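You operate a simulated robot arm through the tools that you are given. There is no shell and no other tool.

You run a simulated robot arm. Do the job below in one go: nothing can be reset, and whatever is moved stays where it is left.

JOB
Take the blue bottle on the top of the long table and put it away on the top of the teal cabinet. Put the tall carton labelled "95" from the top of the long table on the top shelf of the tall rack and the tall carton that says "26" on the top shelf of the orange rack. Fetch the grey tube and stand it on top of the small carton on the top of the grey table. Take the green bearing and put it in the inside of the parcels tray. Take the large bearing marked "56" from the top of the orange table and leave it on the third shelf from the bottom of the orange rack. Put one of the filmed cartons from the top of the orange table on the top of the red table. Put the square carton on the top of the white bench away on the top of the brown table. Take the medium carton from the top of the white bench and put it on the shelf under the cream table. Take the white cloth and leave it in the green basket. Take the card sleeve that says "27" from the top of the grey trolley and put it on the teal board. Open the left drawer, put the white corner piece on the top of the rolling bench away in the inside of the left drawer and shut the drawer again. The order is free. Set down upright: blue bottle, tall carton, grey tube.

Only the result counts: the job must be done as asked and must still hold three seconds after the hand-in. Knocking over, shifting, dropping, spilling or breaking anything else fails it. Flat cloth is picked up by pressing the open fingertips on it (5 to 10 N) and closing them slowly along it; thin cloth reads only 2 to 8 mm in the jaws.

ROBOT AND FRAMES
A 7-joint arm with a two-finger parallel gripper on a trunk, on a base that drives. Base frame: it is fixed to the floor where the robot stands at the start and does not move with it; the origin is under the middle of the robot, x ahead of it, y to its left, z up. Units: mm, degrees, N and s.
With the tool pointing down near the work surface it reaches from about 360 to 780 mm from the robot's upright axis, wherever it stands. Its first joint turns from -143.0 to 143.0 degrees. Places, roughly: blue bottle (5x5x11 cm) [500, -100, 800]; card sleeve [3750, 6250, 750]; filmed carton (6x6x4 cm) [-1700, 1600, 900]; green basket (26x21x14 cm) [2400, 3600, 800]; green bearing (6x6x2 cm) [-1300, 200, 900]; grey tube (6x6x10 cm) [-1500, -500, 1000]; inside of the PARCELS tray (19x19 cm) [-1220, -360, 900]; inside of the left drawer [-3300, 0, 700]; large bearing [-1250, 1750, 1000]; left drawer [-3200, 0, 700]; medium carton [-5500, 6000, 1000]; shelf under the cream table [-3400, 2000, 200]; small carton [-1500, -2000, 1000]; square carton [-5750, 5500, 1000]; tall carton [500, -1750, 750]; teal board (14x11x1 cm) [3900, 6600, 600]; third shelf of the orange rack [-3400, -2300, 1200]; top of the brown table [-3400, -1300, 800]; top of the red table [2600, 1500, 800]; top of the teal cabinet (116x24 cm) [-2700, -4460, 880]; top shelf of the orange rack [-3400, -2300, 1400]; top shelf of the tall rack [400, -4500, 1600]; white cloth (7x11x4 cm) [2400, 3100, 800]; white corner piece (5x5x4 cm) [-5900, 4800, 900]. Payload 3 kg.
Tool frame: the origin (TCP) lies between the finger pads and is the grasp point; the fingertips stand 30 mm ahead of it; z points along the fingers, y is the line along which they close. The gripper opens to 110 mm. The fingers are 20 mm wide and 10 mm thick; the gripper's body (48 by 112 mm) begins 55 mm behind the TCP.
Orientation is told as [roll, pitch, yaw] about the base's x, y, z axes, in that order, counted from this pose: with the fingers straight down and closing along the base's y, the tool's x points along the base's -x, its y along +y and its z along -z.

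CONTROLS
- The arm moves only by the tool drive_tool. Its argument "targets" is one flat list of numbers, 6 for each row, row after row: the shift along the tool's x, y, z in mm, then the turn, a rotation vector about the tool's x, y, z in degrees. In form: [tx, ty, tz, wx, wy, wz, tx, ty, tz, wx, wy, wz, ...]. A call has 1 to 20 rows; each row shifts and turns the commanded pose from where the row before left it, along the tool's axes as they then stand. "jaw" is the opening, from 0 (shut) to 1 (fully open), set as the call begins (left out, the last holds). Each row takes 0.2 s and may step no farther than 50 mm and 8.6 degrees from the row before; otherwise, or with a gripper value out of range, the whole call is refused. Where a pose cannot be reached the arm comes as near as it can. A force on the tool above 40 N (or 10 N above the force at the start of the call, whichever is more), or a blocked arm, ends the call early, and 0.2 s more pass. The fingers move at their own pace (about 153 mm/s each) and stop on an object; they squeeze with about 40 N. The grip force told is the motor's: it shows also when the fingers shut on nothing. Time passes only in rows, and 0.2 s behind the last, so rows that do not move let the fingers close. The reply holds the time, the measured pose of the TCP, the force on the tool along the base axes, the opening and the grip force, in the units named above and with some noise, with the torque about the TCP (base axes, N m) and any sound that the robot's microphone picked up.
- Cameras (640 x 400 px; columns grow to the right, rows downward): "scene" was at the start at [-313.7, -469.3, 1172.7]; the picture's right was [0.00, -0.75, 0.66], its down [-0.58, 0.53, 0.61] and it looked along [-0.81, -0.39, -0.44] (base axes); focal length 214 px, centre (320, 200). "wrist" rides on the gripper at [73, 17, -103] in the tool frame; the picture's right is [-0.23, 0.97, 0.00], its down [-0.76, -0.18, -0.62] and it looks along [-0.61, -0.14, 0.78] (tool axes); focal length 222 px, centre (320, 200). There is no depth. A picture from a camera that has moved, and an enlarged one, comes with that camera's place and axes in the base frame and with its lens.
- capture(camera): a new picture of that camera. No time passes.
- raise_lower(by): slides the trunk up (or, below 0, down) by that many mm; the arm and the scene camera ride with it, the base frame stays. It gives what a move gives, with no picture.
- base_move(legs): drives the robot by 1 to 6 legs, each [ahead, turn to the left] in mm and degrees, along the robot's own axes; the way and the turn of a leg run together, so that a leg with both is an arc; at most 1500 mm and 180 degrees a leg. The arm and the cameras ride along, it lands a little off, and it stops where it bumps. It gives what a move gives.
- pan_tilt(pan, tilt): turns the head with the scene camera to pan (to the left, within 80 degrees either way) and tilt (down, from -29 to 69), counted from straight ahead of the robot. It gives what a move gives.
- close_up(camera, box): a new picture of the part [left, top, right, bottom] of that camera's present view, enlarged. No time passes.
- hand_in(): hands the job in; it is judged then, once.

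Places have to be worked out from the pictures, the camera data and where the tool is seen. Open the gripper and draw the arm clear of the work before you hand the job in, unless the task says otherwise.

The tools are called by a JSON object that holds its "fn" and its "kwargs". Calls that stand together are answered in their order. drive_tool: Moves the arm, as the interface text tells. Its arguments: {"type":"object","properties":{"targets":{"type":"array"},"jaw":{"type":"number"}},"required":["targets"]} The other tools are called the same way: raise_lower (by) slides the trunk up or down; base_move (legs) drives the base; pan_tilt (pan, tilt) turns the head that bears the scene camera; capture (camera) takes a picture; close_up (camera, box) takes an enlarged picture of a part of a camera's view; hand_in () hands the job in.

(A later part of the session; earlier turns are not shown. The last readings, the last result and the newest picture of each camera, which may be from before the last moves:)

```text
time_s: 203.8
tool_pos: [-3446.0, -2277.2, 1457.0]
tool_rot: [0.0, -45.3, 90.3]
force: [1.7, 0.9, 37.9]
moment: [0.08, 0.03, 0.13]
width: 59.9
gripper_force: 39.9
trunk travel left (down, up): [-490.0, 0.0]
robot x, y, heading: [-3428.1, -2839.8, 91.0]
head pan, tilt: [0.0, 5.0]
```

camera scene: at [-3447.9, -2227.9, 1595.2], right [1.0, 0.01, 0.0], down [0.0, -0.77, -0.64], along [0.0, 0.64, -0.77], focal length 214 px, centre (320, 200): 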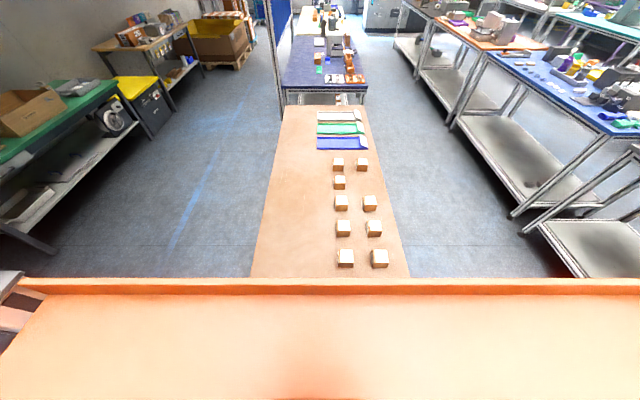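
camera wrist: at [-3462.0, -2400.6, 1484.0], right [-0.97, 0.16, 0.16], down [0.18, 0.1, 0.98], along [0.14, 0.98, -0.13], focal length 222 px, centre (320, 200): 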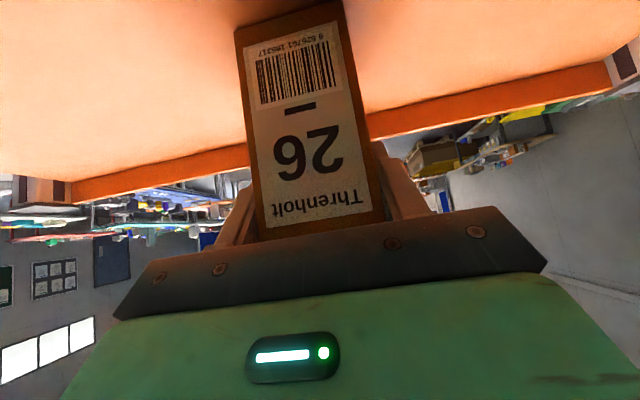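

Contact (38 N) — the carton stands on the shelf. I relieve by 2 mm, open, and retreat along the tool axis.

{"fn": "drive_tool", "kwargs": {"targets": [-1.7, 0, -1.7, 0, 0, 0, 0, 0, 0, 0, 0, 0]}}

{"fn": "drive_tool", "kwargs": {"targets": [0, 0, 0, 0, 0, 0, 0, 0, 0, 0, 0, 0, 0, 0, -15, 0, 0, 0, 0, 0, -30, 0, 0, 0, 0, 0, -45, 0, 0, 0, 0, 0, -45, 0, 0, 0], "jaw": 0.85}}

{"fn": "capture", "kwargs": {"camera": "scene"}}

{"fn": "capture", "kwargs": {"camera": "wrist"}}

```text
time_s: 204.4
tool_pos: [-3446.2, -2277.0, 1456.8]
tool_rot: [0.1, -44.8, 90.3]
force: [3.5, -3.2, 21.1]
moment: [0.6, -0.36, -0.17]
width: 59.8
gripper_force: 39.8
trunk travel left (down, up): [-490.0, 0.0]
robot x, y, heading: [-3422.7, -2840.6, 91.0]
head pan, tilt: [0.0, 5.0]
```

```text
time_s: 205.8
tool_pos: [-3444.7, -2369.7, 1551.7]
tool_rot: [-0.1, -44.8, 90.3]
force: [0.8, -0.6, 0.0]
moment: [-0.01, 0.0, 0.03]
width: 93.5
gripper_force: 0.0
trunk travel left (down, up): [-490.0, 0.0]
robot x, y, heading: [-3420.5, -2839.9, 90.8]
head pan, tilt: [0.0, 5.0]
```

```text
taken
camera scene: at [-3446.1, -2322.8, 1651.0], right [1.0, 0.01, 0.0], down [0.0, -0.77, -0.64], along [0.0, 0.64, -0.77], focal length 214 px, centre (320, 200)
```

scene: 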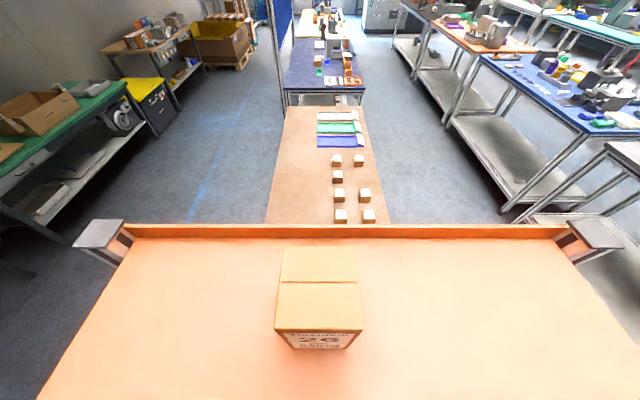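

```text
taken
camera wrist: at [-3460.7, -2495.2, 1573.5], right [-0.97, 0.16, 0.16], down [0.18, 0.1, 0.98], along [0.14, 0.98, -0.13], focal length 222 px, centre (320, 200)
```

wrist: 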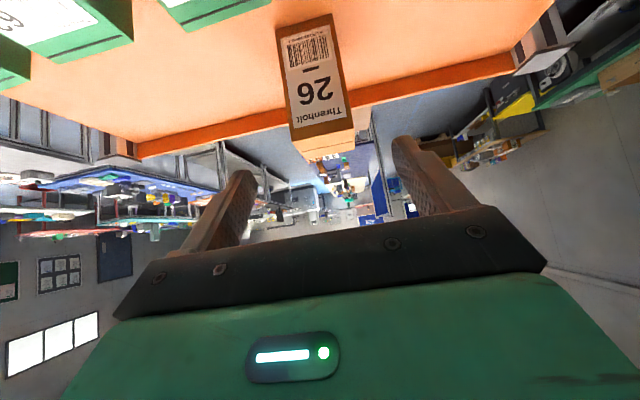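

Carton 26 stands on the orange rack's top shelf. I back away, lower the trunk, and drive back toward the long table for carton 95.

{"fn": "base_move", "kwargs": {"legs": [[-320, 0], [0, -90.8], [1500, 0], [1500, 0]]}}

{"fn": "raise_lower", "kwargs": {"by": -240}}

```text
time_s: 226.1
tool_pos: [53.8, -3196.8, 1551.4]
tool_rot: [0.0, -44.8, -1.0]
force: [0.1, 0.3, -1.3]
moment: [0.01, 0.02, -0.01]
width: 93.7
gripper_force: 0.1
trunk travel left (down, up): [-490.0, 0.0]
robot x, y, heading: [-412.5, -3210.4, -0.2]
head pan, tilt: [0.0, 5.0]
```

```text
time_s: 228.6
tool_pos: [56.1, -3195.5, 1312.0]
tool_rot: [0.1, -44.9, -0.9]
force: [-0.5, 0.5, 0.2]
moment: [0.0, 0.02, 0.01]
width: 93.7
gripper_force: 0.1
trunk travel left (down, up): [-250.0, 240.0]
robot x, y, heading: [-413.3, -3207.8, -0.5]
head pan, tilt: [0.0, 5.0]
```

I drive up the aisle to y≈-1890 and turn to face carton 95.

{"fn": "base_move", "kwargs": {"legs": [[0, 90.4], [1320, 0], [0, -90], [150, 0]]}}

{"fn": "capture", "kwargs": {"camera": "scene"}}

```text
time_s: 244.1
tool_pos: [165.3, -1875.9, 1311.1]
tool_rot: [-0.1, -45.0, 0.6]
force: [0.3, 0.0, -0.2]
moment: [0.0, -0.03, 0.01]
width: 93.4
gripper_force: 0.1
trunk travel left (down, up): [-250.0, 240.0]
robot x, y, heading: [-302.7, -1881.0, 1.2]
head pan, tilt: [0.0, 5.0]
```

```text
taken
camera scene: at [209.5, -1873.9, 1411.5], right [0.01, -1.0, 0.0], down [-0.77, -0.01, -0.64], along [0.64, 0.01, -0.77], focal length 214 px, centre (320, 200)
```

scene: 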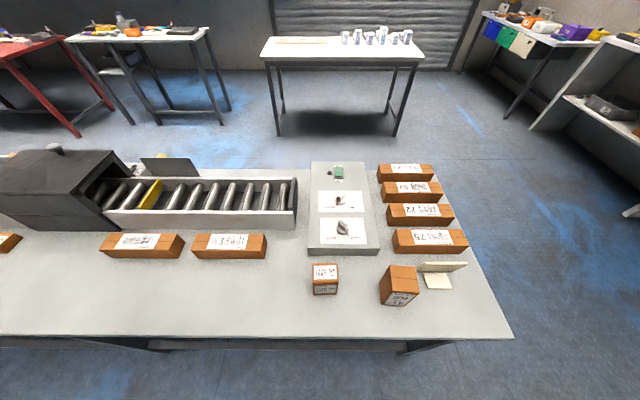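

Carton 95 is at about (397, -1885). I lower the hand to the 45° pre-grasp pose and check alignment.

{"fn": "drive_tool", "kwargs": {"targets": [16.9, -1.3, 39.1, 0, 0, 0, 16.9, -1.3, 39.1, 0, 0, 0, 16.9, -1.3, 39.1, 0, 0, 0, 16.9, -1.3, 39.1, 0, 0, 0, 16.9, -1.3, 39.1, 0, 0, 0, 16.9, -1.3, 39.1, 0, 0, 0, 16.9, -1.3, 39.1, 0, 0, 0, 16.9, -1.3, 39.1, 0, 0, 0], "jaw": 1}}

{"fn": "pan_tilt", "kwargs": {"pan": 0, "tilt": 20}}

{"fn": "capture", "kwargs": {"camera": "scene"}}

```text
time_s: 245.8
tool_pos: [289.8, -1885.1, 995.1]
tool_rot: [0.0, -44.9, 0.6]
force: [0.6, 0.8, -0.6]
moment: [0.0, -0.01, 0.02]
width: 110.2
gripper_force: 0.0
trunk travel left (down, up): [-250.0, 240.0]
robot x, y, heading: [-302.4, -1877.3, 0.9]
head pan, tilt: [0.0, 5.0]
```

```text
time_s: 246.6
tool_pos: [290.0, -1885.6, 995.9]
tool_rot: [-0.1, -45.0, 0.7]
force: [-1.5, 0.9, -0.1]
moment: [0.01, 0.0, 0.02]
width: 110.0
gripper_force: 0.0
trunk travel left (down, up): [-250.0, 240.0]
robot x, y, heading: [-303.3, -1879.6, 1.0]
head pan, tilt: [0.0, 20.0]
```

```text
taken
camera scene: at [318.8, -1883.2, 1077.5], right [0.01, -1.0, 0.0], down [-0.91, -0.01, -0.42], along [0.42, 0.01, -0.91], focal length 214 px, centre (320, 200)
```

scene: 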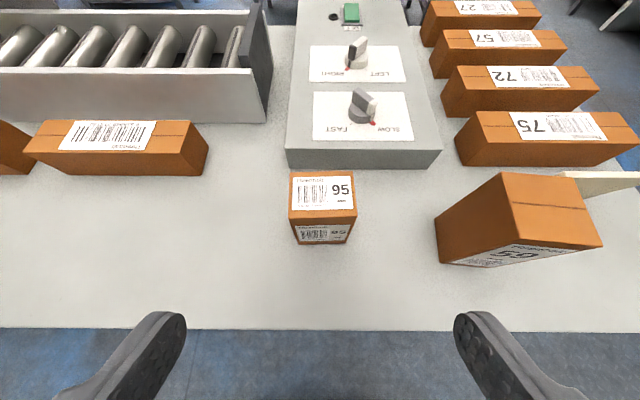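

Carton 95 measures ≈57×43×115 mm, centre (407, -1886), top ≈906, square to the hand. I advance to the grasp point at z≈872.

{"fn": "drive_tool", "kwargs": {"targets": [1.2, -0.4, 42.6, 0, 0, 0, 1.2, -0.4, 42.6, 0, 0, 0, 1.2, -0.4, 42.6, 0, 0, 0, 1.2, -0.4, 42.6, 0, 0, 0]}}

{"fn": "capture", "kwargs": {"camera": "scene"}}

```text
time_s: 247.6
tool_pos: [407.0, -1885.7, 872.8]
tool_rot: [0.0, -45.0, 0.7]
force: [-0.3, 0.6, 0.3]
moment: [0.01, 0.0, 0.02]
width: 109.9
gripper_force: 0.1
trunk travel left (down, up): [-250.0, 240.0]
robot x, y, heading: [-301.0, -1878.9, 0.9]
head pan, tilt: [0.0, 20.0]
```

```text
taken
camera scene: at [433.9, -1883.2, 954.5], right [0.01, -1.0, 0.0], down [-0.91, -0.01, -0.42], along [0.42, 0.01, -0.91], focal length 214 px, centre (320, 200)
```

scene: 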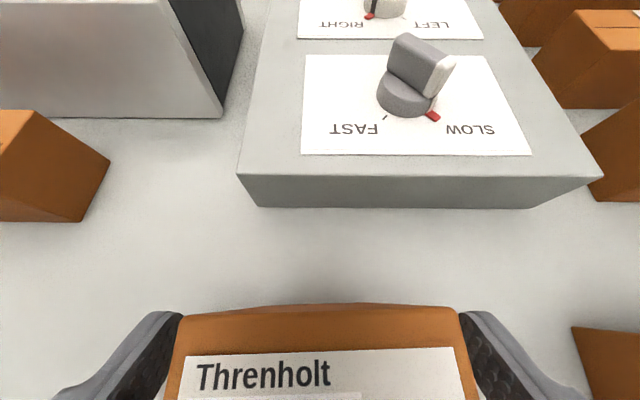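

The carton is centred between the fingers. I close the jaws.

{"fn": "drive_tool", "kwargs": {"targets": [0, 0, 0, 0, 0, 0, 0, 0, 0, 0, 0, 0, 0, 0, 0, 0, 0, 0], "jaw": 0}}

{"fn": "drive_tool", "kwargs": {"targets": [-14, 0, -14, 0, 0, 0, -34, 0, -34, 0, 0, 0, -34, 0, -34, 0, 0, 0, -34, 0, -34, 0, 0, 0, -34, 0, -34, 0, 0, 0, 34, 0, -34, 0, 0, 0, 34, 0, -34, 0, 0, 0, 34, 0, -34, 0, 0, 0, 34, 0, -34, 0, 0, 0]}}

```text
time_s: 248.4
tool_pos: [405.7, -1885.7, 872.2]
tool_rot: [0.0, -44.8, 0.7]
force: [1.3, 0.1, -0.2]
moment: [0.1, -0.13, -0.02]
width: 62.0
gripper_force: 39.8
trunk travel left (down, up): [-250.0, 240.0]
robot x, y, heading: [-304.5, -1882.1, 1.3]
head pan, tilt: [0.0, 20.0]
```

```text
time_s: 250.4
tool_pos: [213.3, -1887.2, 1080.9]
tool_rot: [-0.1, -44.8, 0.7]
force: [0.4, -0.9, -3.5]
moment: [0.06, 0.04, -0.01]
width: 61.8
gripper_force: 39.7
trunk travel left (down, up): [-250.0, 240.0]
robot x, y, heading: [-299.7, -1881.3, 1.1]
head pan, tilt: [0.0, 20.0]
```

Carton 95 is held (61.8 mm). I now drive down the aisle and around the table's end toward the tall rack.

{"fn": "base_move", "kwargs": {"legs": [[-60, 0], [0, -91], [1020, 0], [0, 45], [750, 0], [0, -45]]}}

{"fn": "pan_tilt", "kwargs": {"pan": 0, "tilt": -29}}

{"fn": "capture", "kwargs": {"camera": "scene"}}

```text
time_s: 255.4
tool_pos: [-376.7, -2402.2, 1082.0]
tool_rot: [0.1, -44.6, -90.1]
force: [0.5, 0.0, -3.3]
moment: [0.03, 0.0, -0.04]
width: 61.5
gripper_force: 40.4
trunk travel left (down, up): [-250.0, 240.0]
robot x, y, heading: [-309.6, -1884.6, -89.6]
head pan, tilt: [0.0, 20.0]
stopped in leg 2: the robot was blocked; the commanded pose is now the measured one
```

```text
time_s: 256.5
tool_pos: [-377.4, -2403.4, 1082.6]
tool_rot: [0.1, -44.7, -90.2]
force: [0.1, -0.4, -3.2]
moment: [-0.01, 0.02, 0.01]
width: 61.7
gripper_force: 40.0
trunk travel left (down, up): [-250.0, 240.0]
robot x, y, heading: [-309.0, -1886.1, -89.2]
head pan, tilt: [0.0, -28.6]
```

```text
taken
camera scene: at [-377.5, -2463.4, 1233.1], right [-1.0, 0.0, 0.0], down [0.0, 0.29, -0.96], along [0.0, -0.96, -0.29], focal length 214 px, centre (320, 200)
```

scene: 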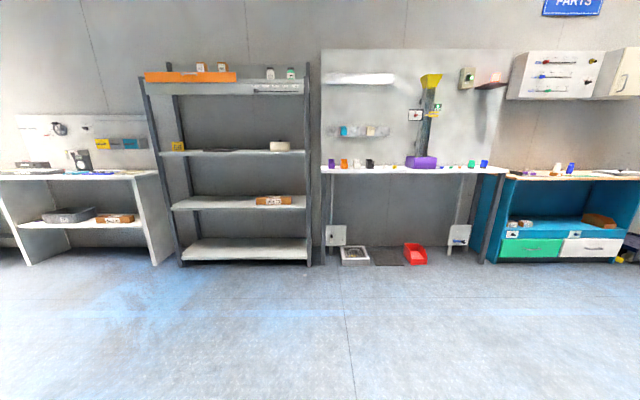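

The turn ended at -89.6° with a "blocked" report although the view ahead is clear. I check the surroundings of the base with the wrist camera and looking to both sides before going on.

{"fn": "capture", "kwargs": {"camera": "wrist"}}

{"fn": "pan_tilt", "kwargs": {"pan": 75, "tilt": 40}}

{"fn": "capture", "kwargs": {"camera": "scene"}}

{"fn": "pan_tilt", "kwargs": {"pan": -75, "tilt": 40}}

{"fn": "capture", "kwargs": {"camera": "scene"}}

```text
taken
camera wrist: at [-359.0, -2279.5, 1104.6], right [0.97, -0.16, 0.16], down [-0.18, -0.1, 0.98], along [-0.14, -0.98, -0.13], focal length 222 px, centre (320, 200)
```

wrist: 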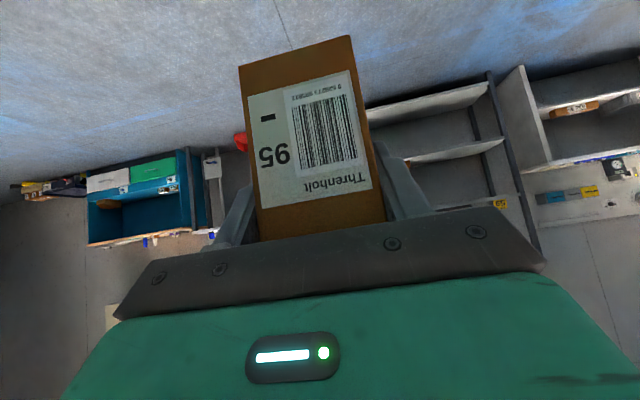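

```text
time_s: 258.0
tool_pos: [-376.1, -2402.2, 1082.5]
tool_rot: [0.0, -44.7, -90.1]
force: [-1.0, 0.3, -2.7]
moment: [-0.01, 0.01, -0.01]
width: 61.8
gripper_force: 40.0
trunk travel left (down, up): [-250.0, 240.0]
robot x, y, heading: [-313.8, -1882.2, -89.6]
head pan, tilt: [75.0, 40.0]
```

```text
taken
camera scene: at [-295.3, -2358.1, 1192.1], right [-0.26, -0.68, -0.69], down [-0.62, 0.66, -0.42], along [0.74, 0.32, -0.59], focal length 214 px, centre (320, 200)
```

scene: 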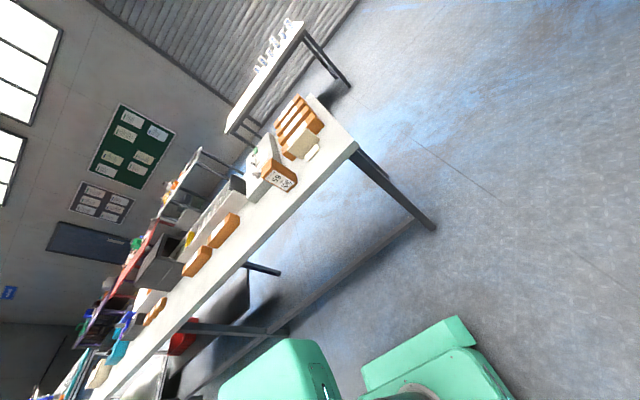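

```text
time_s: 260.4
tool_pos: [-376.3, -2403.0, 1081.8]
tool_rot: [0.0, -44.7, -90.1]
force: [-0.3, 0.3, -2.1]
moment: [0.0, 0.02, 0.01]
width: 62.0
gripper_force: 40.0
trunk travel left (down, up): [-250.0, 240.0]
robot x, y, heading: [-311.1, -1883.2, -89.3]
head pan, tilt: [-75.0, 40.0]
```

```text
taken
camera scene: at [-459.5, -2358.0, 1192.0], right [-0.26, 0.68, 0.69], down [0.62, 0.66, -0.42], along [-0.74, 0.32, -0.59], focal length 214 px, centre (320, 200)
```

scene: 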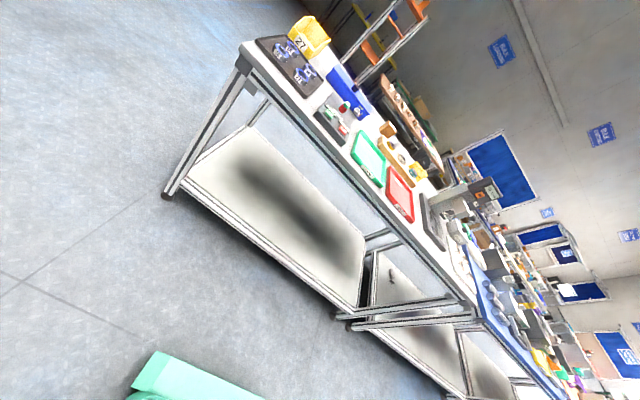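

Nothing touches the base; the turn had in fact finished. I continue the drive around the table's end.

{"fn": "base_move", "kwargs": {"legs": [[1020, 0], [0, 45], [750, 0], [0, -45]]}}

{"fn": "pan_tilt", "kwargs": {"pan": 0, "tilt": -29}}

{"fn": "capture", "kwargs": {"camera": "scene"}}

```text
time_s: 273.7
tool_pos: [237.1, -3957.0, 1082.0]
tool_rot: [-0.1, -44.7, -88.0]
force: [0.3, -0.4, -3.3]
moment: [0.01, 0.04, -0.04]
width: 62.0
gripper_force: 40.2
trunk travel left (down, up): [-250.0, 240.0]
robot x, y, heading: [312.1, -3435.8, -86.9]
head pan, tilt: [-75.0, 40.0]
```

```text
time_s: 275.2
tool_pos: [237.8, -3956.3, 1082.1]
tool_rot: [0.0, -44.8, -87.9]
force: [-0.3, 0.3, -2.2]
moment: [0.0, 0.0, 0.01]
width: 61.8
gripper_force: 40.1
trunk travel left (down, up): [-250.0, 240.0]
robot x, y, heading: [310.6, -3433.0, -86.7]
head pan, tilt: [0.0, -28.6]
```

```text
taken
camera scene: at [238.8, -4016.5, 1233.7], right [-1.0, -0.04, 0.0], down [-0.01, 0.29, -0.96], along [0.04, -0.96, -0.29], focal length 214 px, centre (320, 200)
```

scene: 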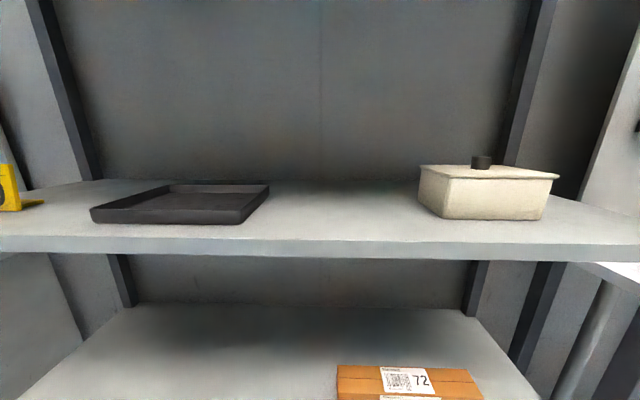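

I'm facing the tall rack (shelf with a tray at eye level, front edge near y≈-4200). I raise the trunk and the hand to view the top shelf.

{"fn": "raise_lower", "kwargs": {"by": 240}}

{"fn": "drive_tool", "kwargs": {"targets": [-34, 0, -34, 0, 0, 0, -34, 0, -34, 0, 0, 0, -34, 0, -34, 0, 0, 0, -34, 0, -34, 0, 0, 0, -34, 0, -34, 0, 0, 0, -34, 0, -34, 0, 0, 0, -34, 0, -34, 0, 0, 0, -34, 0, -34, 0, 0, 0, -34, 0, -34, 0, 0, 0]}}

{"fn": "pan_tilt", "kwargs": {"pan": 0, "tilt": -15}}

{"fn": "capture", "kwargs": {"camera": "scene"}}

```text
time_s: 277.7
tool_pos: [238.6, -3955.9, 1322.4]
tool_rot: [0.0, -44.6, -87.8]
force: [0.3, -0.1, -2.4]
moment: [-0.01, 0.01, -0.01]
width: 62.1
gripper_force: 39.7
trunk travel left (down, up): [-490.0, 0.0]
robot x, y, heading: [309.7, -3433.4, -87.2]
head pan, tilt: [0.0, -28.6]
```

```text
time_s: 279.7
tool_pos: [239.4, -3973.1, 1737.8]
tool_rot: [0.3, -42.1, -87.7]
force: [-2.0, 1.9, 10.9]
moment: [0.27, -0.07, 0.03]
width: 61.8
gripper_force: 40.3
trunk travel left (down, up): [-490.0, 0.0]
robot x, y, heading: [311.2, -3434.4, -87.0]
head pan, tilt: [0.0, -28.6]
```

```text
time_s: 280.4
tool_pos: [240.0, -3963.4, 1737.8]
tool_rot: [0.4, -41.9, -87.6]
force: [-1.0, 0.0, -1.9]
moment: [0.0, 0.01, 0.01]
width: 61.8
gripper_force: 40.0
trunk travel left (down, up): [-490.0, 0.0]
robot x, y, heading: [310.3, -3432.5, -86.8]
head pan, tilt: [0.0, -15.0]
```

```text
taken
camera scene: at [241.7, -4026.5, 1864.6], right [-1.0, -0.04, 0.0], down [-0.02, 0.54, -0.84], along [0.04, -0.84, -0.54], focal length 214 px, centre (320, 200)
```

scene: 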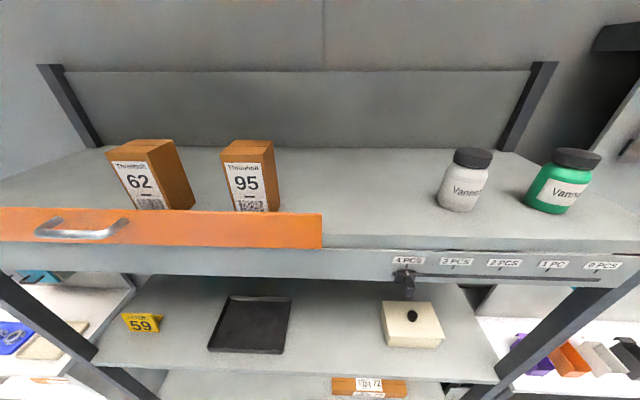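

The top shelf (z≈1625, front edge y≈-4277) has free space between the existing cartons and the white bottle, x≈30…330. The arm is near its limit here, so I pull in ~95 mm, shift to -x and settle before driving closer.

{"fn": "drive_tool", "kwargs": {"targets": [34, 0, -34, 0, 0, 0, 34, 0, -34, 0, 0, 0, 0, -38, 0, 0, 0, 0, 0, -38, 0, 0, 0, 0, -14, 0, -14, 0, 0, 0, 0, 0, 0, 0, 0, 0]}}

{"fn": "capture", "kwargs": {"camera": "wrist"}}

```text
time_s: 281.8
tool_pos: [156.8, -3866.0, 1763.6]
tool_rot: [0.0, -44.6, -87.8]
force: [0.1, -0.3, -2.8]
moment: [0.06, 0.07, -0.01]
width: 61.8
gripper_force: 40.4
out of reach, approached as far as the arm can: row 5
trunk travel left (down, up): [-490.0, 0.0]
robot x, y, heading: [307.5, -3435.7, -87.0]
head pan, tilt: [0.0, -15.0]
```

```text
taken
camera wrist: at [170.4, -3740.9, 1786.8], right [0.98, -0.12, 0.16], down [-0.17, -0.11, 0.98], along [-0.1, -0.99, -0.13], focal length 222 px, centre (320, 200)
```

wrist: 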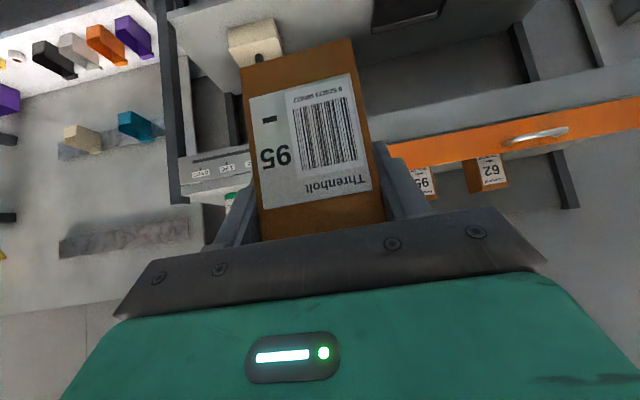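

Clearance looks good (carton base ≈1690, shelf ≈1625). I drive 330 mm closer and check.

{"fn": "base_move", "kwargs": {"legs": [[330, 0]]}}

{"fn": "capture", "kwargs": {"camera": "scene"}}

{"fn": "capture", "kwargs": {"camera": "wrist"}}

```text
time_s: 284.0
tool_pos: [176.8, -4199.2, 1762.9]
tool_rot: [0.0, -44.7, -87.8]
force: [-1.0, -0.2, -3.1]
moment: [0.02, -0.01, 0.01]
width: 61.8
gripper_force: 40.3
trunk travel left (down, up): [-490.0, 0.0]
robot x, y, heading: [328.9, -3773.6, -86.7]
head pan, tilt: [0.0, -15.0]
```

```text
taken
camera scene: at [177.9, -4256.1, 1893.4], right [-1.0, -0.04, 0.0], down [-0.02, 0.5, -0.86], along [0.03, -0.86, -0.5], focal length 214 px, centre (320, 200)
```

scene: 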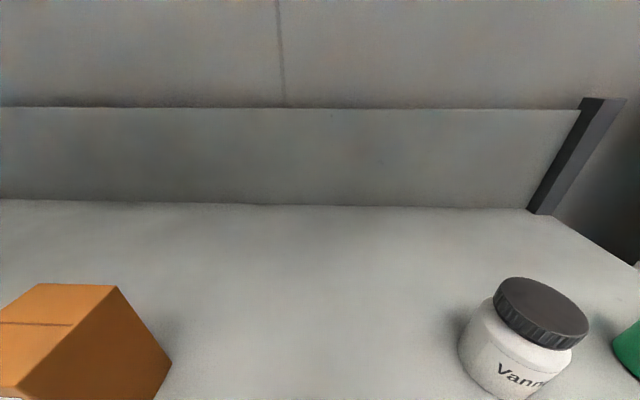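

```text
taken
camera wrist: at [188.9, -4074.7, 1786.8], right [0.98, -0.12, 0.16], down [-0.17, -0.11, 0.98], along [-0.1, -0.99, -0.13], focal length 222 px, centre (320, 200)
```

wrist: 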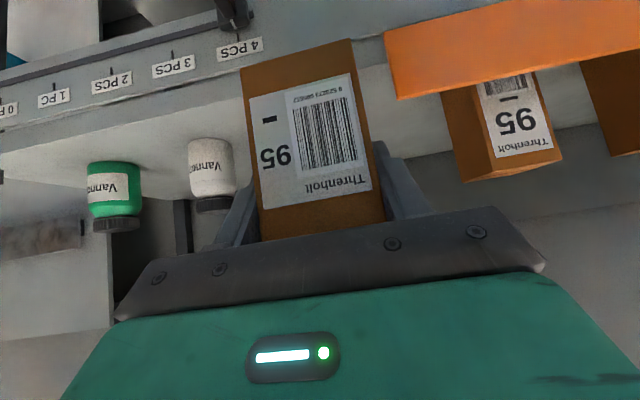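

The free gap between the existing carton (x≥338) and the white bottle (x≤28) is centred at x≈183. I drive 160 mm further.

{"fn": "base_move", "kwargs": {"legs": [[160, 0]]}}

{"fn": "capture", "kwargs": {"camera": "wrist"}}

```text
time_s: 285.4
tool_pos: [185.7, -4363.1, 1764.6]
tool_rot: [0.0, -44.7, -87.7]
force: [-0.5, -0.8, -2.2]
moment: [0.02, -0.05, 0.01]
width: 61.9
gripper_force: 39.8
trunk travel left (down, up): [-490.0, 0.0]
robot x, y, heading: [339.3, -3930.9, -87.0]
head pan, tilt: [0.0, -15.0]
```

```text
taken
camera wrist: at [198.4, -4238.5, 1787.0], right [0.98, -0.12, 0.16], down [-0.17, -0.11, 0.98], along [-0.1, -0.99, -0.13], focal length 222 px, centre (320, 200)
```

wrist: 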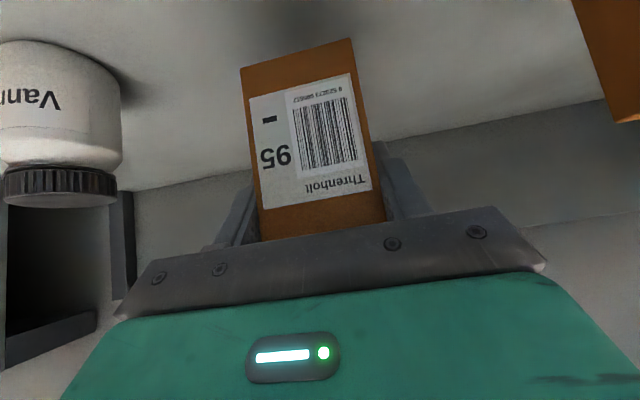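

The carton is over the shelf with good side clearances. I also move 25 mm forward and descend 35 mm, then check the readings.

{"fn": "drive_tool", "kwargs": {"targets": [-17.7, 0, 17.7, 0, 0, 0, 25, 0, 25, 0, 0, 0]}}

{"fn": "drive_tool", "kwargs": {"targets": [10.6, 0, 10.6, 0, 0, 0, 1.4, 0, 1.4, 0, 0, 0, 1.4, 0, 1.4, 0, 0, 0, 1.4, 0, 1.4, 0, 0, 0]}}

```text
time_s: 286.1
tool_pos: [186.0, -4383.0, 1731.0]
tool_rot: [0.1, -44.9, -87.6]
force: [-0.9, 0.3, -2.1]
moment: [-0.04, -0.08, 0.05]
width: 61.6
gripper_force: 40.6
trunk travel left (down, up): [-490.0, 0.0]
robot x, y, heading: [339.4, -3927.6, -86.6]
head pan, tilt: [0.0, -15.0]
```

```text
time_s: 287.1
tool_pos: [187.8, -4386.7, 1710.1]
tool_rot: [0.0, -45.1, -87.7]
force: [-2.1, -3.9, 20.2]
moment: [-0.01, -0.54, -0.11]
width: 61.8
gripper_force: 39.5
trunk travel left (down, up): [-490.0, 0.0]
robot x, y, heading: [338.9, -3927.7, -86.7]
head pan, tilt: [0.0, -15.0]
```

Contact at z≈1710 (20 N). I check the wrist view for how the carton sits.

{"fn": "capture", "kwargs": {"camera": "wrist"}}

{"fn": "close_up", "kwargs": {"camera": "wrist", "box": [200, 0, 440, 150]}}

```text
taken
camera wrist: at [199.9, -4261.3, 1732.9], right [0.98, -0.12, 0.16], down [-0.17, -0.1, 0.98], along [-0.1, -0.99, -0.12], focal length 222 px, centre (320, 200)
```

wrist: 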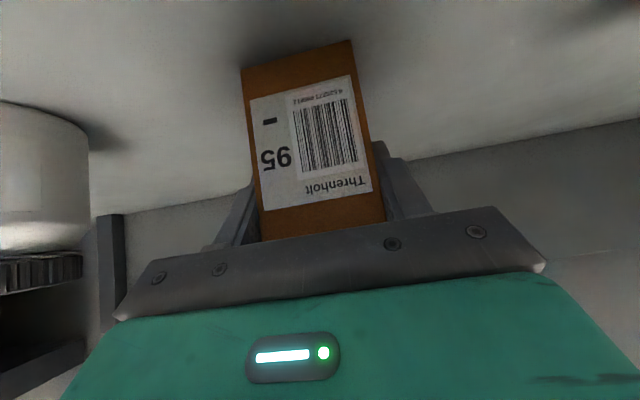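

```text
2.67 times, centred on (320, 75) of wrist
camera zoom: at [199.9, -4261.3, 1732.9], right [0.98, -0.12, 0.16], down [-0.17, -0.1, 0.98], along [-0.1, -0.99, -0.12], focal length 592 px, centre (320, 533)
```

zoom: 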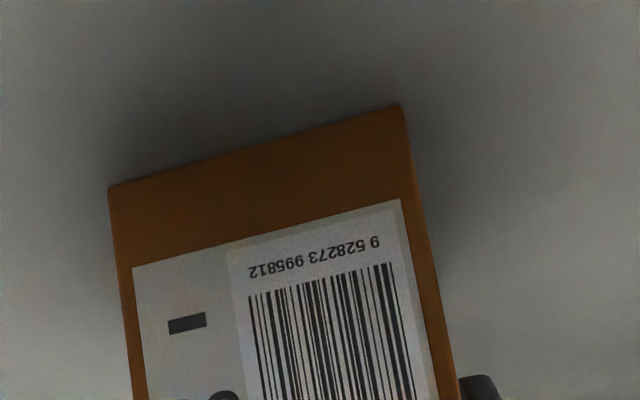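

The carton rests on the shelf. I release and retreat back-up along the tool axis.

{"fn": "drive_tool", "kwargs": {"targets": [-0.7, 0, -0.7, 0, 0, 0, 0, 0, 0, 0, 0, 0]}}

{"fn": "drive_tool", "kwargs": {"targets": [0, 0, 0, 0, 0, 0, 0, 0, 0, 0, 0, 0, 0, 0, -10, 0, 0, 0, 0, 0, -20, 0, 0, 0, 0, 0, -40, 0, 0, 0], "jaw": 0.85}}

{"fn": "capture", "kwargs": {"camera": "scene"}}

{"fn": "capture", "kwargs": {"camera": "wrist"}}

```text
time_s: 287.6
tool_pos: [188.1, -4385.3, 1710.3]
tool_rot: [0.0, -44.9, -87.7]
force: [-1.4, -5.9, 24.8]
moment: [-0.9, -0.24, -0.08]
width: 61.8
gripper_force: 40.1
trunk travel left (down, up): [-490.0, 0.0]
robot x, y, heading: [336.6, -3929.0, -86.7]
head pan, tilt: [0.0, -15.0]
```

```text
time_s: 288.9
tool_pos: [187.6, -4335.8, 1758.9]
tool_rot: [0.0, -44.7, -87.7]
force: [0.1, 1.2, 0.2]
moment: [-0.02, 0.02, 0.02]
width: 93.6
gripper_force: 0.0
trunk travel left (down, up): [-490.0, 0.0]
robot x, y, heading: [337.0, -3927.1, -86.6]
head pan, tilt: [0.0, -15.0]
```

```text
taken
camera scene: at [187.7, -4393.3, 1888.7], right [-1.0, -0.04, 0.0], down [-0.02, 0.5, -0.86], along [0.03, -0.86, -0.5], focal length 214 px, centre (320, 200)
```

scene: 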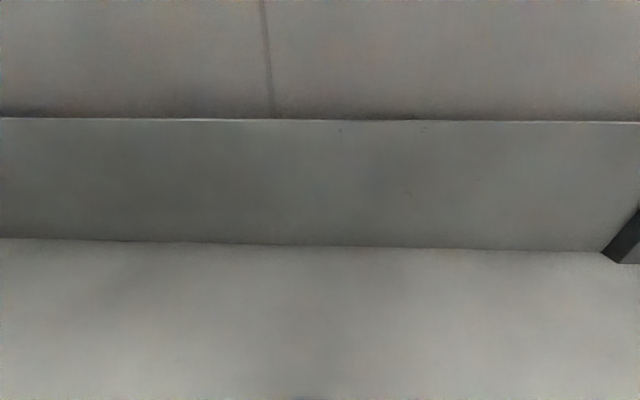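

```text
taken
camera wrist: at [198.6, -4211.8, 1782.1], right [0.98, -0.12, 0.16], down [-0.17, -0.11, 0.98], along [-0.1, -0.99, -0.13], focal length 222 px, centre (320, 200)
```

wrist: 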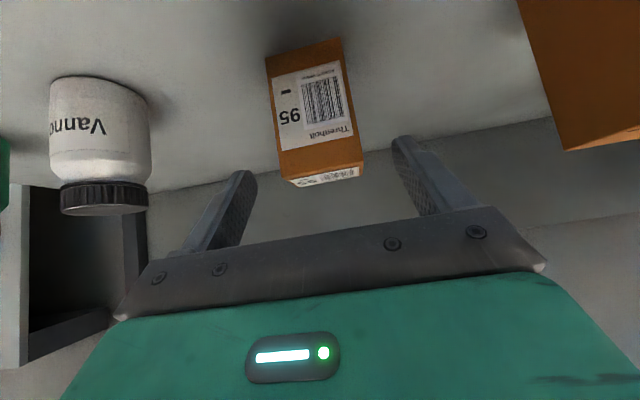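

Carton 95 stands on the top shelf. I back away from the rack, then lower arm and trunk.

{"fn": "base_move", "kwargs": {"legs": [[-480, 0]]}}

{"fn": "raise_lower", "kwargs": {"by": -240}}

{"fn": "drive_tool", "kwargs": {"targets": [34, 0, 34, 0, 0, 0, 34, 0, 34, 0, 0, 0, 34, 0, 34, 0, 0, 0, 34, 0, 34, 0, 0, 0, 34, 0, 34, 0, 0, 0, 34, 0, 34, 0, 0, 0]}}

{"fn": "base_move", "kwargs": {"legs": [[0, -139], [1090, 0], [0, -44], [1500, 0], [650, 0], [0, 90]]}}

```text
time_s: 291.7
tool_pos: [156.6, -3852.8, 1759.2]
tool_rot: [0.0, -44.7, -88.2]
force: [-0.3, 0.4, -0.4]
moment: [-0.01, -0.06, 0.02]
width: 93.5
gripper_force: 0.2
trunk travel left (down, up): [-490.0, 0.0]
robot x, y, heading: [316.3, -3451.9, -87.2]
head pan, tilt: [0.0, -15.0]
```

```text
time_s: 294.2
tool_pos: [156.2, -3853.1, 1519.2]
tool_rot: [0.0, -44.7, -88.3]
force: [-0.4, 0.1, -0.5]
moment: [0.01, -0.02, -0.01]
width: 93.3
gripper_force: 0.1
trunk travel left (down, up): [-250.0, 240.0]
robot x, y, heading: [314.4, -3449.8, -87.2]
head pan, tilt: [0.0, -15.0]
```

```text
time_s: 295.6
tool_pos: [156.4, -3852.5, 1233.5]
tool_rot: [0.0, -44.7, -88.3]
force: [0.7, 0.7, 0.0]
moment: [0.06, 0.02, -0.02]
width: 93.4
gripper_force: 0.0
trunk travel left (down, up): [-250.0, 240.0]
robot x, y, heading: [313.9, -3445.0, -87.3]
head pan, tilt: [0.0, -15.0]
```

```text
time_s: 323.4
tool_pos: [-814.9, -323.5, 1232.2]
tool_rot: [0.0, -44.8, 178.9]
force: [0.8, 0.7, 0.0]
moment: [-0.02, 0.03, 0.0]
width: 93.6
gripper_force: 0.0
trunk travel left (down, up): [-250.0, 240.0]
robot x, y, heading: [-422.1, -481.3, 179.5]
head pan, tilt: [0.0, -15.0]
```

Robot at (-422,-481) facing the table with the tray. I look at it.

{"fn": "capture", "kwargs": {"camera": "scene"}}

{"fn": "pan_tilt", "kwargs": {"pan": 0, "tilt": 8}}

{"fn": "capture", "kwargs": {"camera": "scene"}}

```text
taken
camera scene: at [-874.3, -320.4, 1363.6], right [0.02, 1.0, 0.0], down [0.5, -0.01, -0.86], along [-0.86, 0.02, -0.5], focal length 214 px, centre (320, 200)
```

scene: 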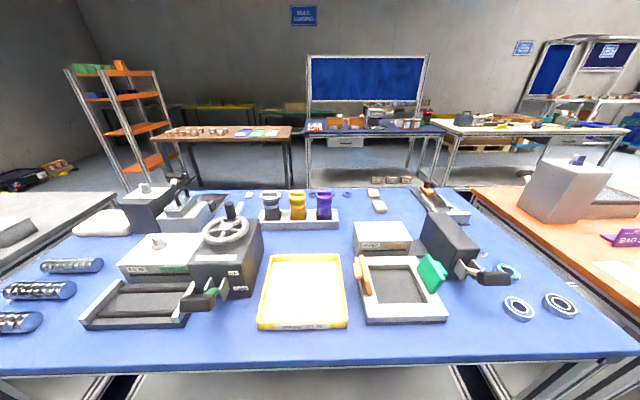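

```text
time_s: 324.2
tool_pos: [-814.6, -323.1, 1234.0]
tool_rot: [0.0, -44.7, 179.0]
force: [0.3, 1.0, -0.2]
moment: [0.0, 0.0, 0.04]
width: 93.7
gripper_force: 0.0
trunk travel left (down, up): [-250.0, 240.0]
robot x, y, heading: [-418.1, -478.8, 179.6]
head pan, tilt: [0.0, 8.0]
```

```text
taken
camera scene: at [-858.1, -320.4, 1330.6], right [0.02, 1.0, 0.0], down [0.8, -0.02, -0.6], along [-0.6, 0.01, -0.8], focal length 214 px, centre (320, 200)
```

scene: 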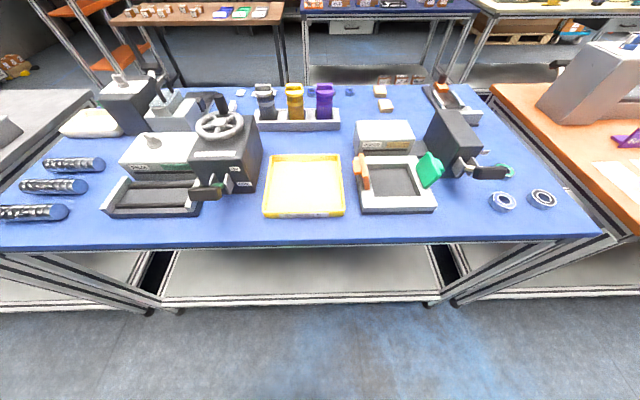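

The blue table holds the yellow tray, three tubes in a stand (grey, yellow, purple) and rings on the right. I reposition to about (-770,-80) so both the bearing and the tray are in reach.

{"fn": "base_move", "kwargs": {"legs": [[0, -89.5], [400, 0], [0, 90], [340, 0]]}}

{"fn": "capture", "kwargs": {"camera": "scene"}}

```text
time_s: 336.4
tool_pos: [-1167.6, 57.7, 1234.9]
tool_rot: [0.0, -44.6, -179.7]
force: [0.8, 0.1, 0.3]
moment: [0.05, 0.01, 0.0]
width: 93.4
gripper_force: 0.0
trunk travel left (down, up): [-250.0, 240.0]
robot x, y, heading: [-766.3, -85.0, -178.6]
head pan, tilt: [0.0, 8.0]
```

```text
taken
camera scene: at [-1211.1, 59.3, 1330.5], right [-0.01, 1.0, 0.0], down [0.8, 0.01, -0.6], along [-0.6, 0.0, -0.8], focal length 214 px, centre (320, 200)
```

scene: 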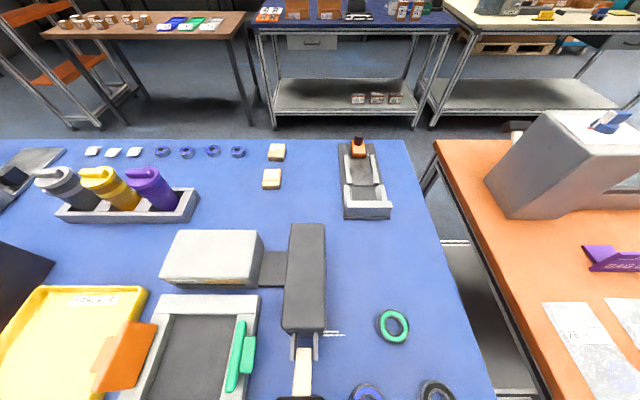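

The green bearing lies near (-1261, 188). I bring the hand to vertical and move above it for measurement.

{"fn": "drive_tool", "kwargs": {"targets": [0, 0, 0, 0, 7.5, 0, 0, 0, 0, 0, 7.5, 0, 0, 0, 0, 0, 7.5, 0, 0, 0, 0, 0, 7.5, 0, 0, 0, 0, 0, 7.5, 0, 0, 0, 0, 0, 7.3, 0, -19, -26, 37, 0, 0, 0, -19, -26, 37, 0, 0, 0, -19, -26, 37, 0, 0, 0, -19, -26, 37, 0, 0, 0, -19, -26, 37, 0, 0, 0], "jaw": 0.8}}

{"fn": "pan_tilt", "kwargs": {"pan": 0, "tilt": 25}}

{"fn": "capture", "kwargs": {"camera": "scene"}}

```text
time_s: 338.8
tool_pos: [-1264.6, 187.8, 1049.8]
tool_rot: [0.0, 0.1, -179.7]
force: [0.5, -0.5, 0.7]
moment: [0.03, 0.0, 0.02]
width: 88.1
gripper_force: 0.1
trunk travel left (down, up): [-250.0, 240.0]
robot x, y, heading: [-770.2, -86.8, -178.7]
head pan, tilt: [0.0, 8.0]
```

```text
time_s: 339.6
tool_pos: [-1265.3, 186.7, 1051.1]
tool_rot: [0.0, 0.1, -179.6]
force: [0.5, 0.1, 0.1]
moment: [-0.01, 0.0, -0.01]
width: 88.0
gripper_force: 0.1
trunk travel left (down, up): [-250.0, 240.0]
robot x, y, heading: [-770.0, -85.8, -178.8]
head pan, tilt: [0.0, 25.0]
```

```text
taken
camera scene: at [-1335.0, 189.5, 1088.5], right [-0.01, 1.0, 0.0], down [0.91, 0.01, 0.42], along [0.42, 0.0, -0.91], focal length 214 px, centre (320, 200)
```

scene: 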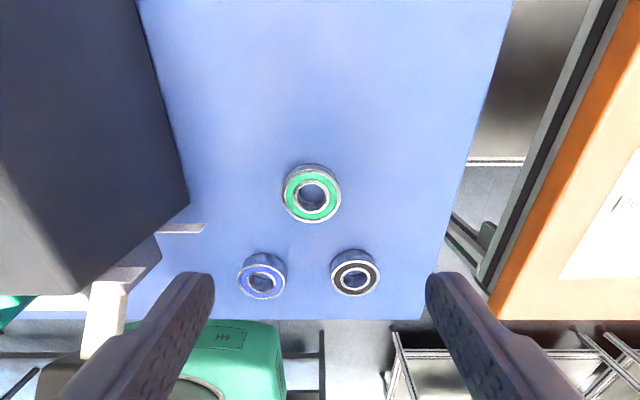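

The green bearing's centre is at (-1245, 181.5), top ≈886. I centre over it and descend toward z≈906.

{"fn": "drive_tool", "kwargs": {"targets": [20, 5.2, 0, 0, 0, 0, 0, 0, 40, 0, 0, 0, 0, 0, 40, 0, 0, 0]}}

{"fn": "capture", "kwargs": {"camera": "scene"}}

```text
time_s: 340.4
tool_pos: [-1245.1, 182.2, 967.7]
tool_rot: [0.0, 0.2, -179.6]
force: [0.1, 0.2, 0.6]
moment: [0.0, 0.0, -0.01]
width: 88.0
gripper_force: 0.1
trunk travel left (down, up): [-250.0, 240.0]
robot x, y, heading: [-769.4, -87.9, -178.7]
head pan, tilt: [0.0, 25.0]
```

```text
taken
camera scene: at [-1316.2, 185.3, 1006.7], right [-0.01, 1.0, 0.0], down [0.91, 0.01, 0.42], along [0.42, 0.0, -0.91], focal length 214 px, centre (320, 200)
```

scene: 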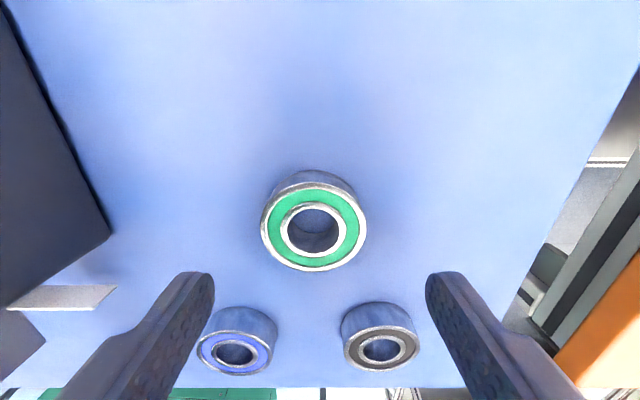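

The two views disagree a little on the bearing's height, so I take a wrist-camera view for a proper triangulation.

{"fn": "capture", "kwargs": {"camera": "wrist"}}

{"fn": "close_up", "kwargs": {"camera": "scene", "box": [220, 140, 420, 265]}}

```text
taken
camera wrist: at [-1172.7, 166.7, 1071.6], right [-0.22, -0.98, 0.0], down [-0.76, 0.17, 0.62], along [-0.61, 0.14, -0.78], focal length 222 px, centre (320, 200)
```

wrist: 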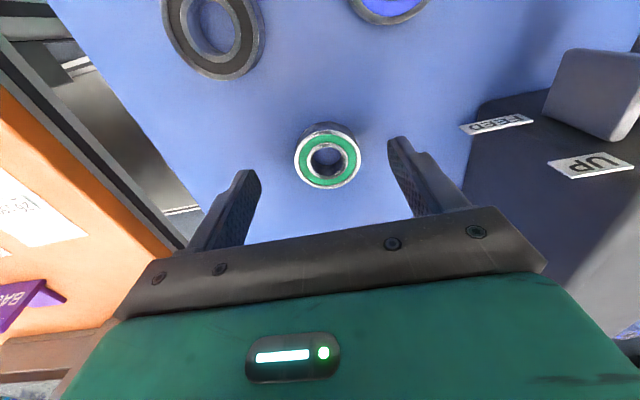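

```text
3.20 times, centred on (320, 202) of scene
camera zoom: at [-1316.2, 185.3, 1006.7], right [-0.01, 1.0, 0.0], down [0.91, 0.01, 0.42], along [0.42, 0.0, -0.91], focal length 686 px, centre (320, 192)
```

zoom: 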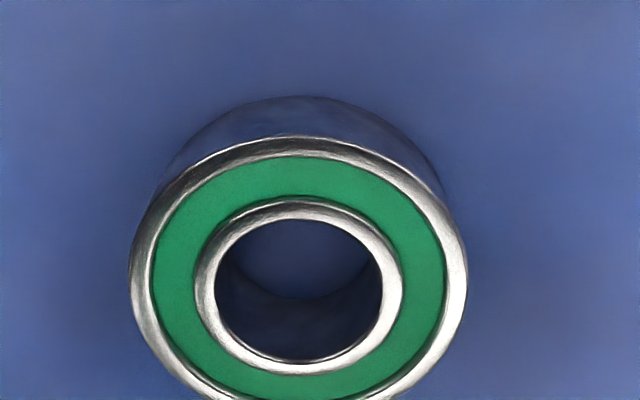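

Triangulation gives the bearing at (-1257.6, 181.5) with its top at z≈916 (table ≈898). I correct by -12.5 mm in x and descend to just above the table.

{"fn": "drive_tool", "kwargs": {"targets": [-12.5, 0.7, 0, 0, 0, 0, 0, 0, 20, 0, 0, 0, 0, 0, 10, 0, 0, 0, 0, 0, 2, 0, 0, 0]}}

{"fn": "capture", "kwargs": {"camera": "scene"}}

```text
time_s: 341.4
tool_pos: [-1256.2, 182.2, 936.4]
tool_rot: [0.0, 0.2, -179.6]
force: [0.0, -0.9, 0.0]
moment: [0.04, 0.0, -0.01]
width: 88.1
gripper_force: 0.0
trunk travel left (down, up): [-250.0, 240.0]
robot x, y, heading: [-768.0, -90.8, -178.8]
head pan, tilt: [0.0, 25.0]
```

```text
taken
camera scene: at [-1326.8, 183.4, 975.7], right [-0.01, 1.0, 0.0], down [0.91, 0.01, 0.42], along [0.42, 0.0, -0.91], focal length 214 px, centre (320, 200)
```

scene: 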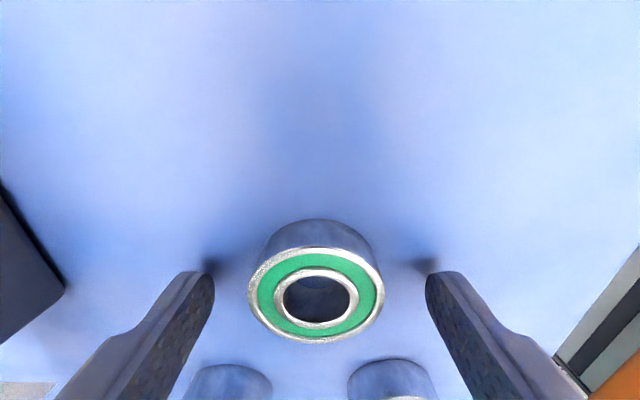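

The bearing lies between the fingertips. I lower 4 mm more and close.

{"fn": "drive_tool", "kwargs": {"targets": [0, 0, 2, 0, 0, 0, 0, 0, 2, 0, 0, 0]}}

{"fn": "drive_tool", "kwargs": {"targets": [0, 0, 0, 0, 0, 0, 0, 0, 0, 0, 0, 0, 0, 0, 0, 0, 0, 0], "jaw": 0}}

```text
time_s: 342.0
tool_pos: [-1255.0, 181.8, 932.8]
tool_rot: [0.0, 0.1, -179.6]
force: [0.6, 0.7, -0.2]
moment: [-0.03, -0.01, 0.0]
width: 88.2
gripper_force: 0.0
trunk travel left (down, up): [-250.0, 240.0]
robot x, y, heading: [-769.8, -88.8, -179.1]
head pan, tilt: [0.0, 25.0]
```

```text
time_s: 342.8
tool_pos: [-1255.2, 180.9, 933.5]
tool_rot: [0.0, 0.0, -179.7]
force: [0.0, -0.5, 1.0]
moment: [0.01, -0.03, 0.04]
width: 50.7
gripper_force: 39.4
trunk travel left (down, up): [-250.0, 240.0]
robot x, y, heading: [-765.3, -87.1, -178.7]
head pan, tilt: [0.0, 25.0]
```

Bearing gripped (50.7 mm). I lift to z≈1150 and carry it toward the yellow tray, then look.

{"fn": "drive_tool", "kwargs": {"targets": [0, 0, -30, 0, 0, 0, 0, 0, -48, 0, 0, 0, 0, 0, -48, 0, 0, 0, 0, 0, -48, 0, 0, 0, 0, 0, -48, 0, 0, 0]}}

{"fn": "drive_tool", "kwargs": {"targets": [1, 48, 0, 0, 0, 0, 1, 48, 0, 0, 0, 0, 1, 48, 0, 0, 0, 0, 1, 48, 0, 0, 0, 0, 1, 48, 0, 0, 0, 0, 1, 48, 0, 0, 0, 0, 1, 48, 0, 0, 0, 0, 1, 48, 0, 0, 0, 0, 1, 48, 0, 0, 0, 0, 1, 48, 0, 0, 0, 0, 1, 48, 0, 0, 0, 0]}}

{"fn": "pan_tilt", "kwargs": {"pan": 0, "tilt": 5}}

{"fn": "capture", "kwargs": {"camera": "scene"}}

```text
time_s: 344.0
tool_pos: [-1256.7, 179.8, 1156.7]
tool_rot: [0.0, 0.1, -179.6]
force: [0.1, -0.6, -1.4]
moment: [-0.03, 0.0, 0.03]
width: 50.8
gripper_force: 39.9
trunk travel left (down, up): [-250.0, 240.0]
robot x, y, heading: [-763.9, -85.6, -178.7]
head pan, tilt: [0.0, 25.0]
```

```text
time_s: 346.4
tool_pos: [-1240.6, -344.5, 1155.0]
tool_rot: [0.0, 0.2, -179.6]
force: [-0.3, 0.4, -1.0]
moment: [-0.06, 0.02, -0.01]
width: 50.9
gripper_force: 39.9
trunk travel left (down, up): [-250.0, 240.0]
robot x, y, heading: [-765.9, -86.8, -178.7]
head pan, tilt: [0.0, 25.0]
```

```text
time_s: 347.2
tool_pos: [-1239.6, -344.6, 1155.1]
tool_rot: [0.0, 0.1, -179.5]
force: [0.8, 0.1, -2.6]
moment: [0.01, 0.02, -0.04]
width: 50.5
gripper_force: 39.8
trunk travel left (down, up): [-250.0, 240.0]
robot x, y, heading: [-766.0, -88.6, -178.8]
head pan, tilt: [0.0, 5.0]
```

```text
taken
camera scene: at [-1343.0, -343.6, 1195.4], right [-0.01, 1.0, 0.0], down [1.0, 0.01, 0.09], along [0.09, 0.0, -1.0], focal length 214 px, centre (320, 200)
```

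scene: 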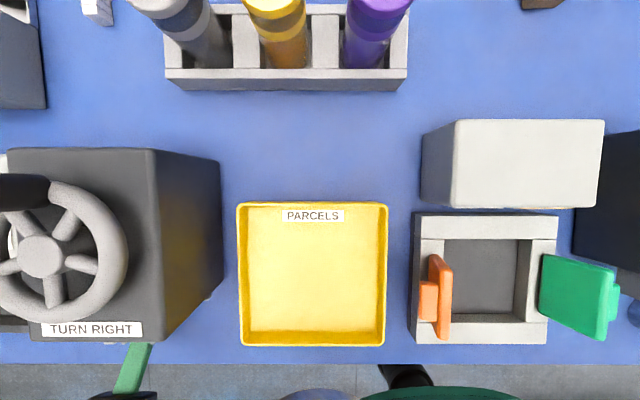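

The PARCELS tray's centre is at (-1215, -349). I move over it and descend to z≈955.

{"fn": "drive_tool", "kwargs": {"targets": [24.6, 4.4, 0, 0, 0, 0, 0, 0, 40, 0, 0, 0, 0, 0, 40, 0, 0, 0, 0, 0, 40, 0, 0, 0, 0, 0, 40, 0, 0, 0, 0, 0, 40, 0, 0, 0]}}

{"fn": "pan_tilt", "kwargs": {"pan": 0, "tilt": 25}}

{"fn": "capture", "kwargs": {"camera": "scene"}}

```text
time_s: 348.6
tool_pos: [-1216.6, -352.6, 953.5]
tool_rot: [0.0, 0.0, -179.5]
force: [-0.1, 0.3, -0.6]
moment: [0.0, 0.03, 0.04]
width: 50.8
gripper_force: 40.3
trunk travel left (down, up): [-250.0, 240.0]
robot x, y, heading: [-770.0, -90.0, -178.7]
head pan, tilt: [0.0, 5.0]
```

```text
time_s: 349.4
tool_pos: [-1217.1, -353.6, 954.7]
tool_rot: [0.0, 0.1, -179.5]
force: [0.5, -0.1, -1.6]
moment: [0.01, 0.0, -0.04]
width: 50.6
gripper_force: 40.2
trunk travel left (down, up): [-250.0, 240.0]
robot x, y, heading: [-768.9, -90.1, -178.8]
head pan, tilt: [0.0, 25.0]
```

```text
taken
camera scene: at [-1287.2, -352.1, 993.4], right [-0.01, 1.0, 0.0], down [0.91, 0.01, 0.42], along [0.42, 0.0, -0.91], focal length 214 px, centre (320, 200)
```

scene: 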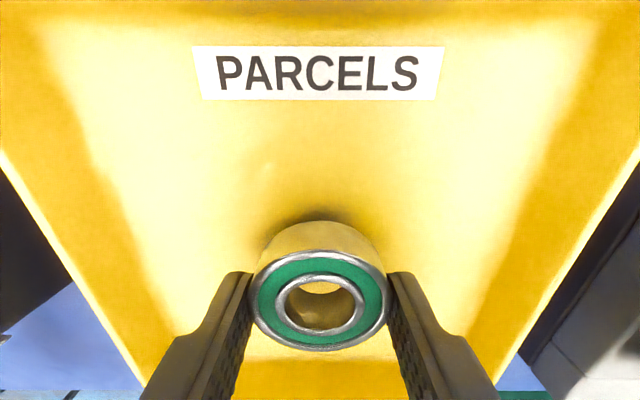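

The bearing is inside the tray's area, a little above its floor. I lower in 2 mm rows.

{"fn": "drive_tool", "kwargs": {"targets": [0, 0, 8, 0, 0, 0, 0, 0, 2, 0, 0, 0, 0, 0, 2, 0, 0, 0, 0, 0, 2, 0, 0, 0]}}

```text
time_s: 350.4
tool_pos: [-1216.4, -351.7, 941.6]
tool_rot: [0.0, 0.1, -179.7]
force: [0.0, -0.1, -0.6]
moment: [-0.03, 0.04, -0.01]
width: 50.5
gripper_force: 39.5
trunk travel left (down, up): [-250.0, 240.0]
robot x, y, heading: [-766.9, -86.0, -178.8]
head pan, tilt: [0.0, 25.0]
```

{"fn": "drive_tool", "kwargs": {"targets": [0, 0, 2, 0, 0, 0, 0, 0, 2, 0, 0, 0, 0, 0, 1, 0, 0, 0]}}

```text
time_s: 351.2
tool_pos: [-1216.1, -352.2, 938.5]
tool_rot: [0.1, -0.1, -179.6]
force: [-2.4, -0.8, 25.5]
moment: [0.24, -0.28, 0.0]
width: 50.9
gripper_force: 40.4
trunk travel left (down, up): [-250.0, 240.0]
robot x, y, heading: [-765.5, -85.8, -178.9]
head pan, tilt: [0.0, 25.0]
```

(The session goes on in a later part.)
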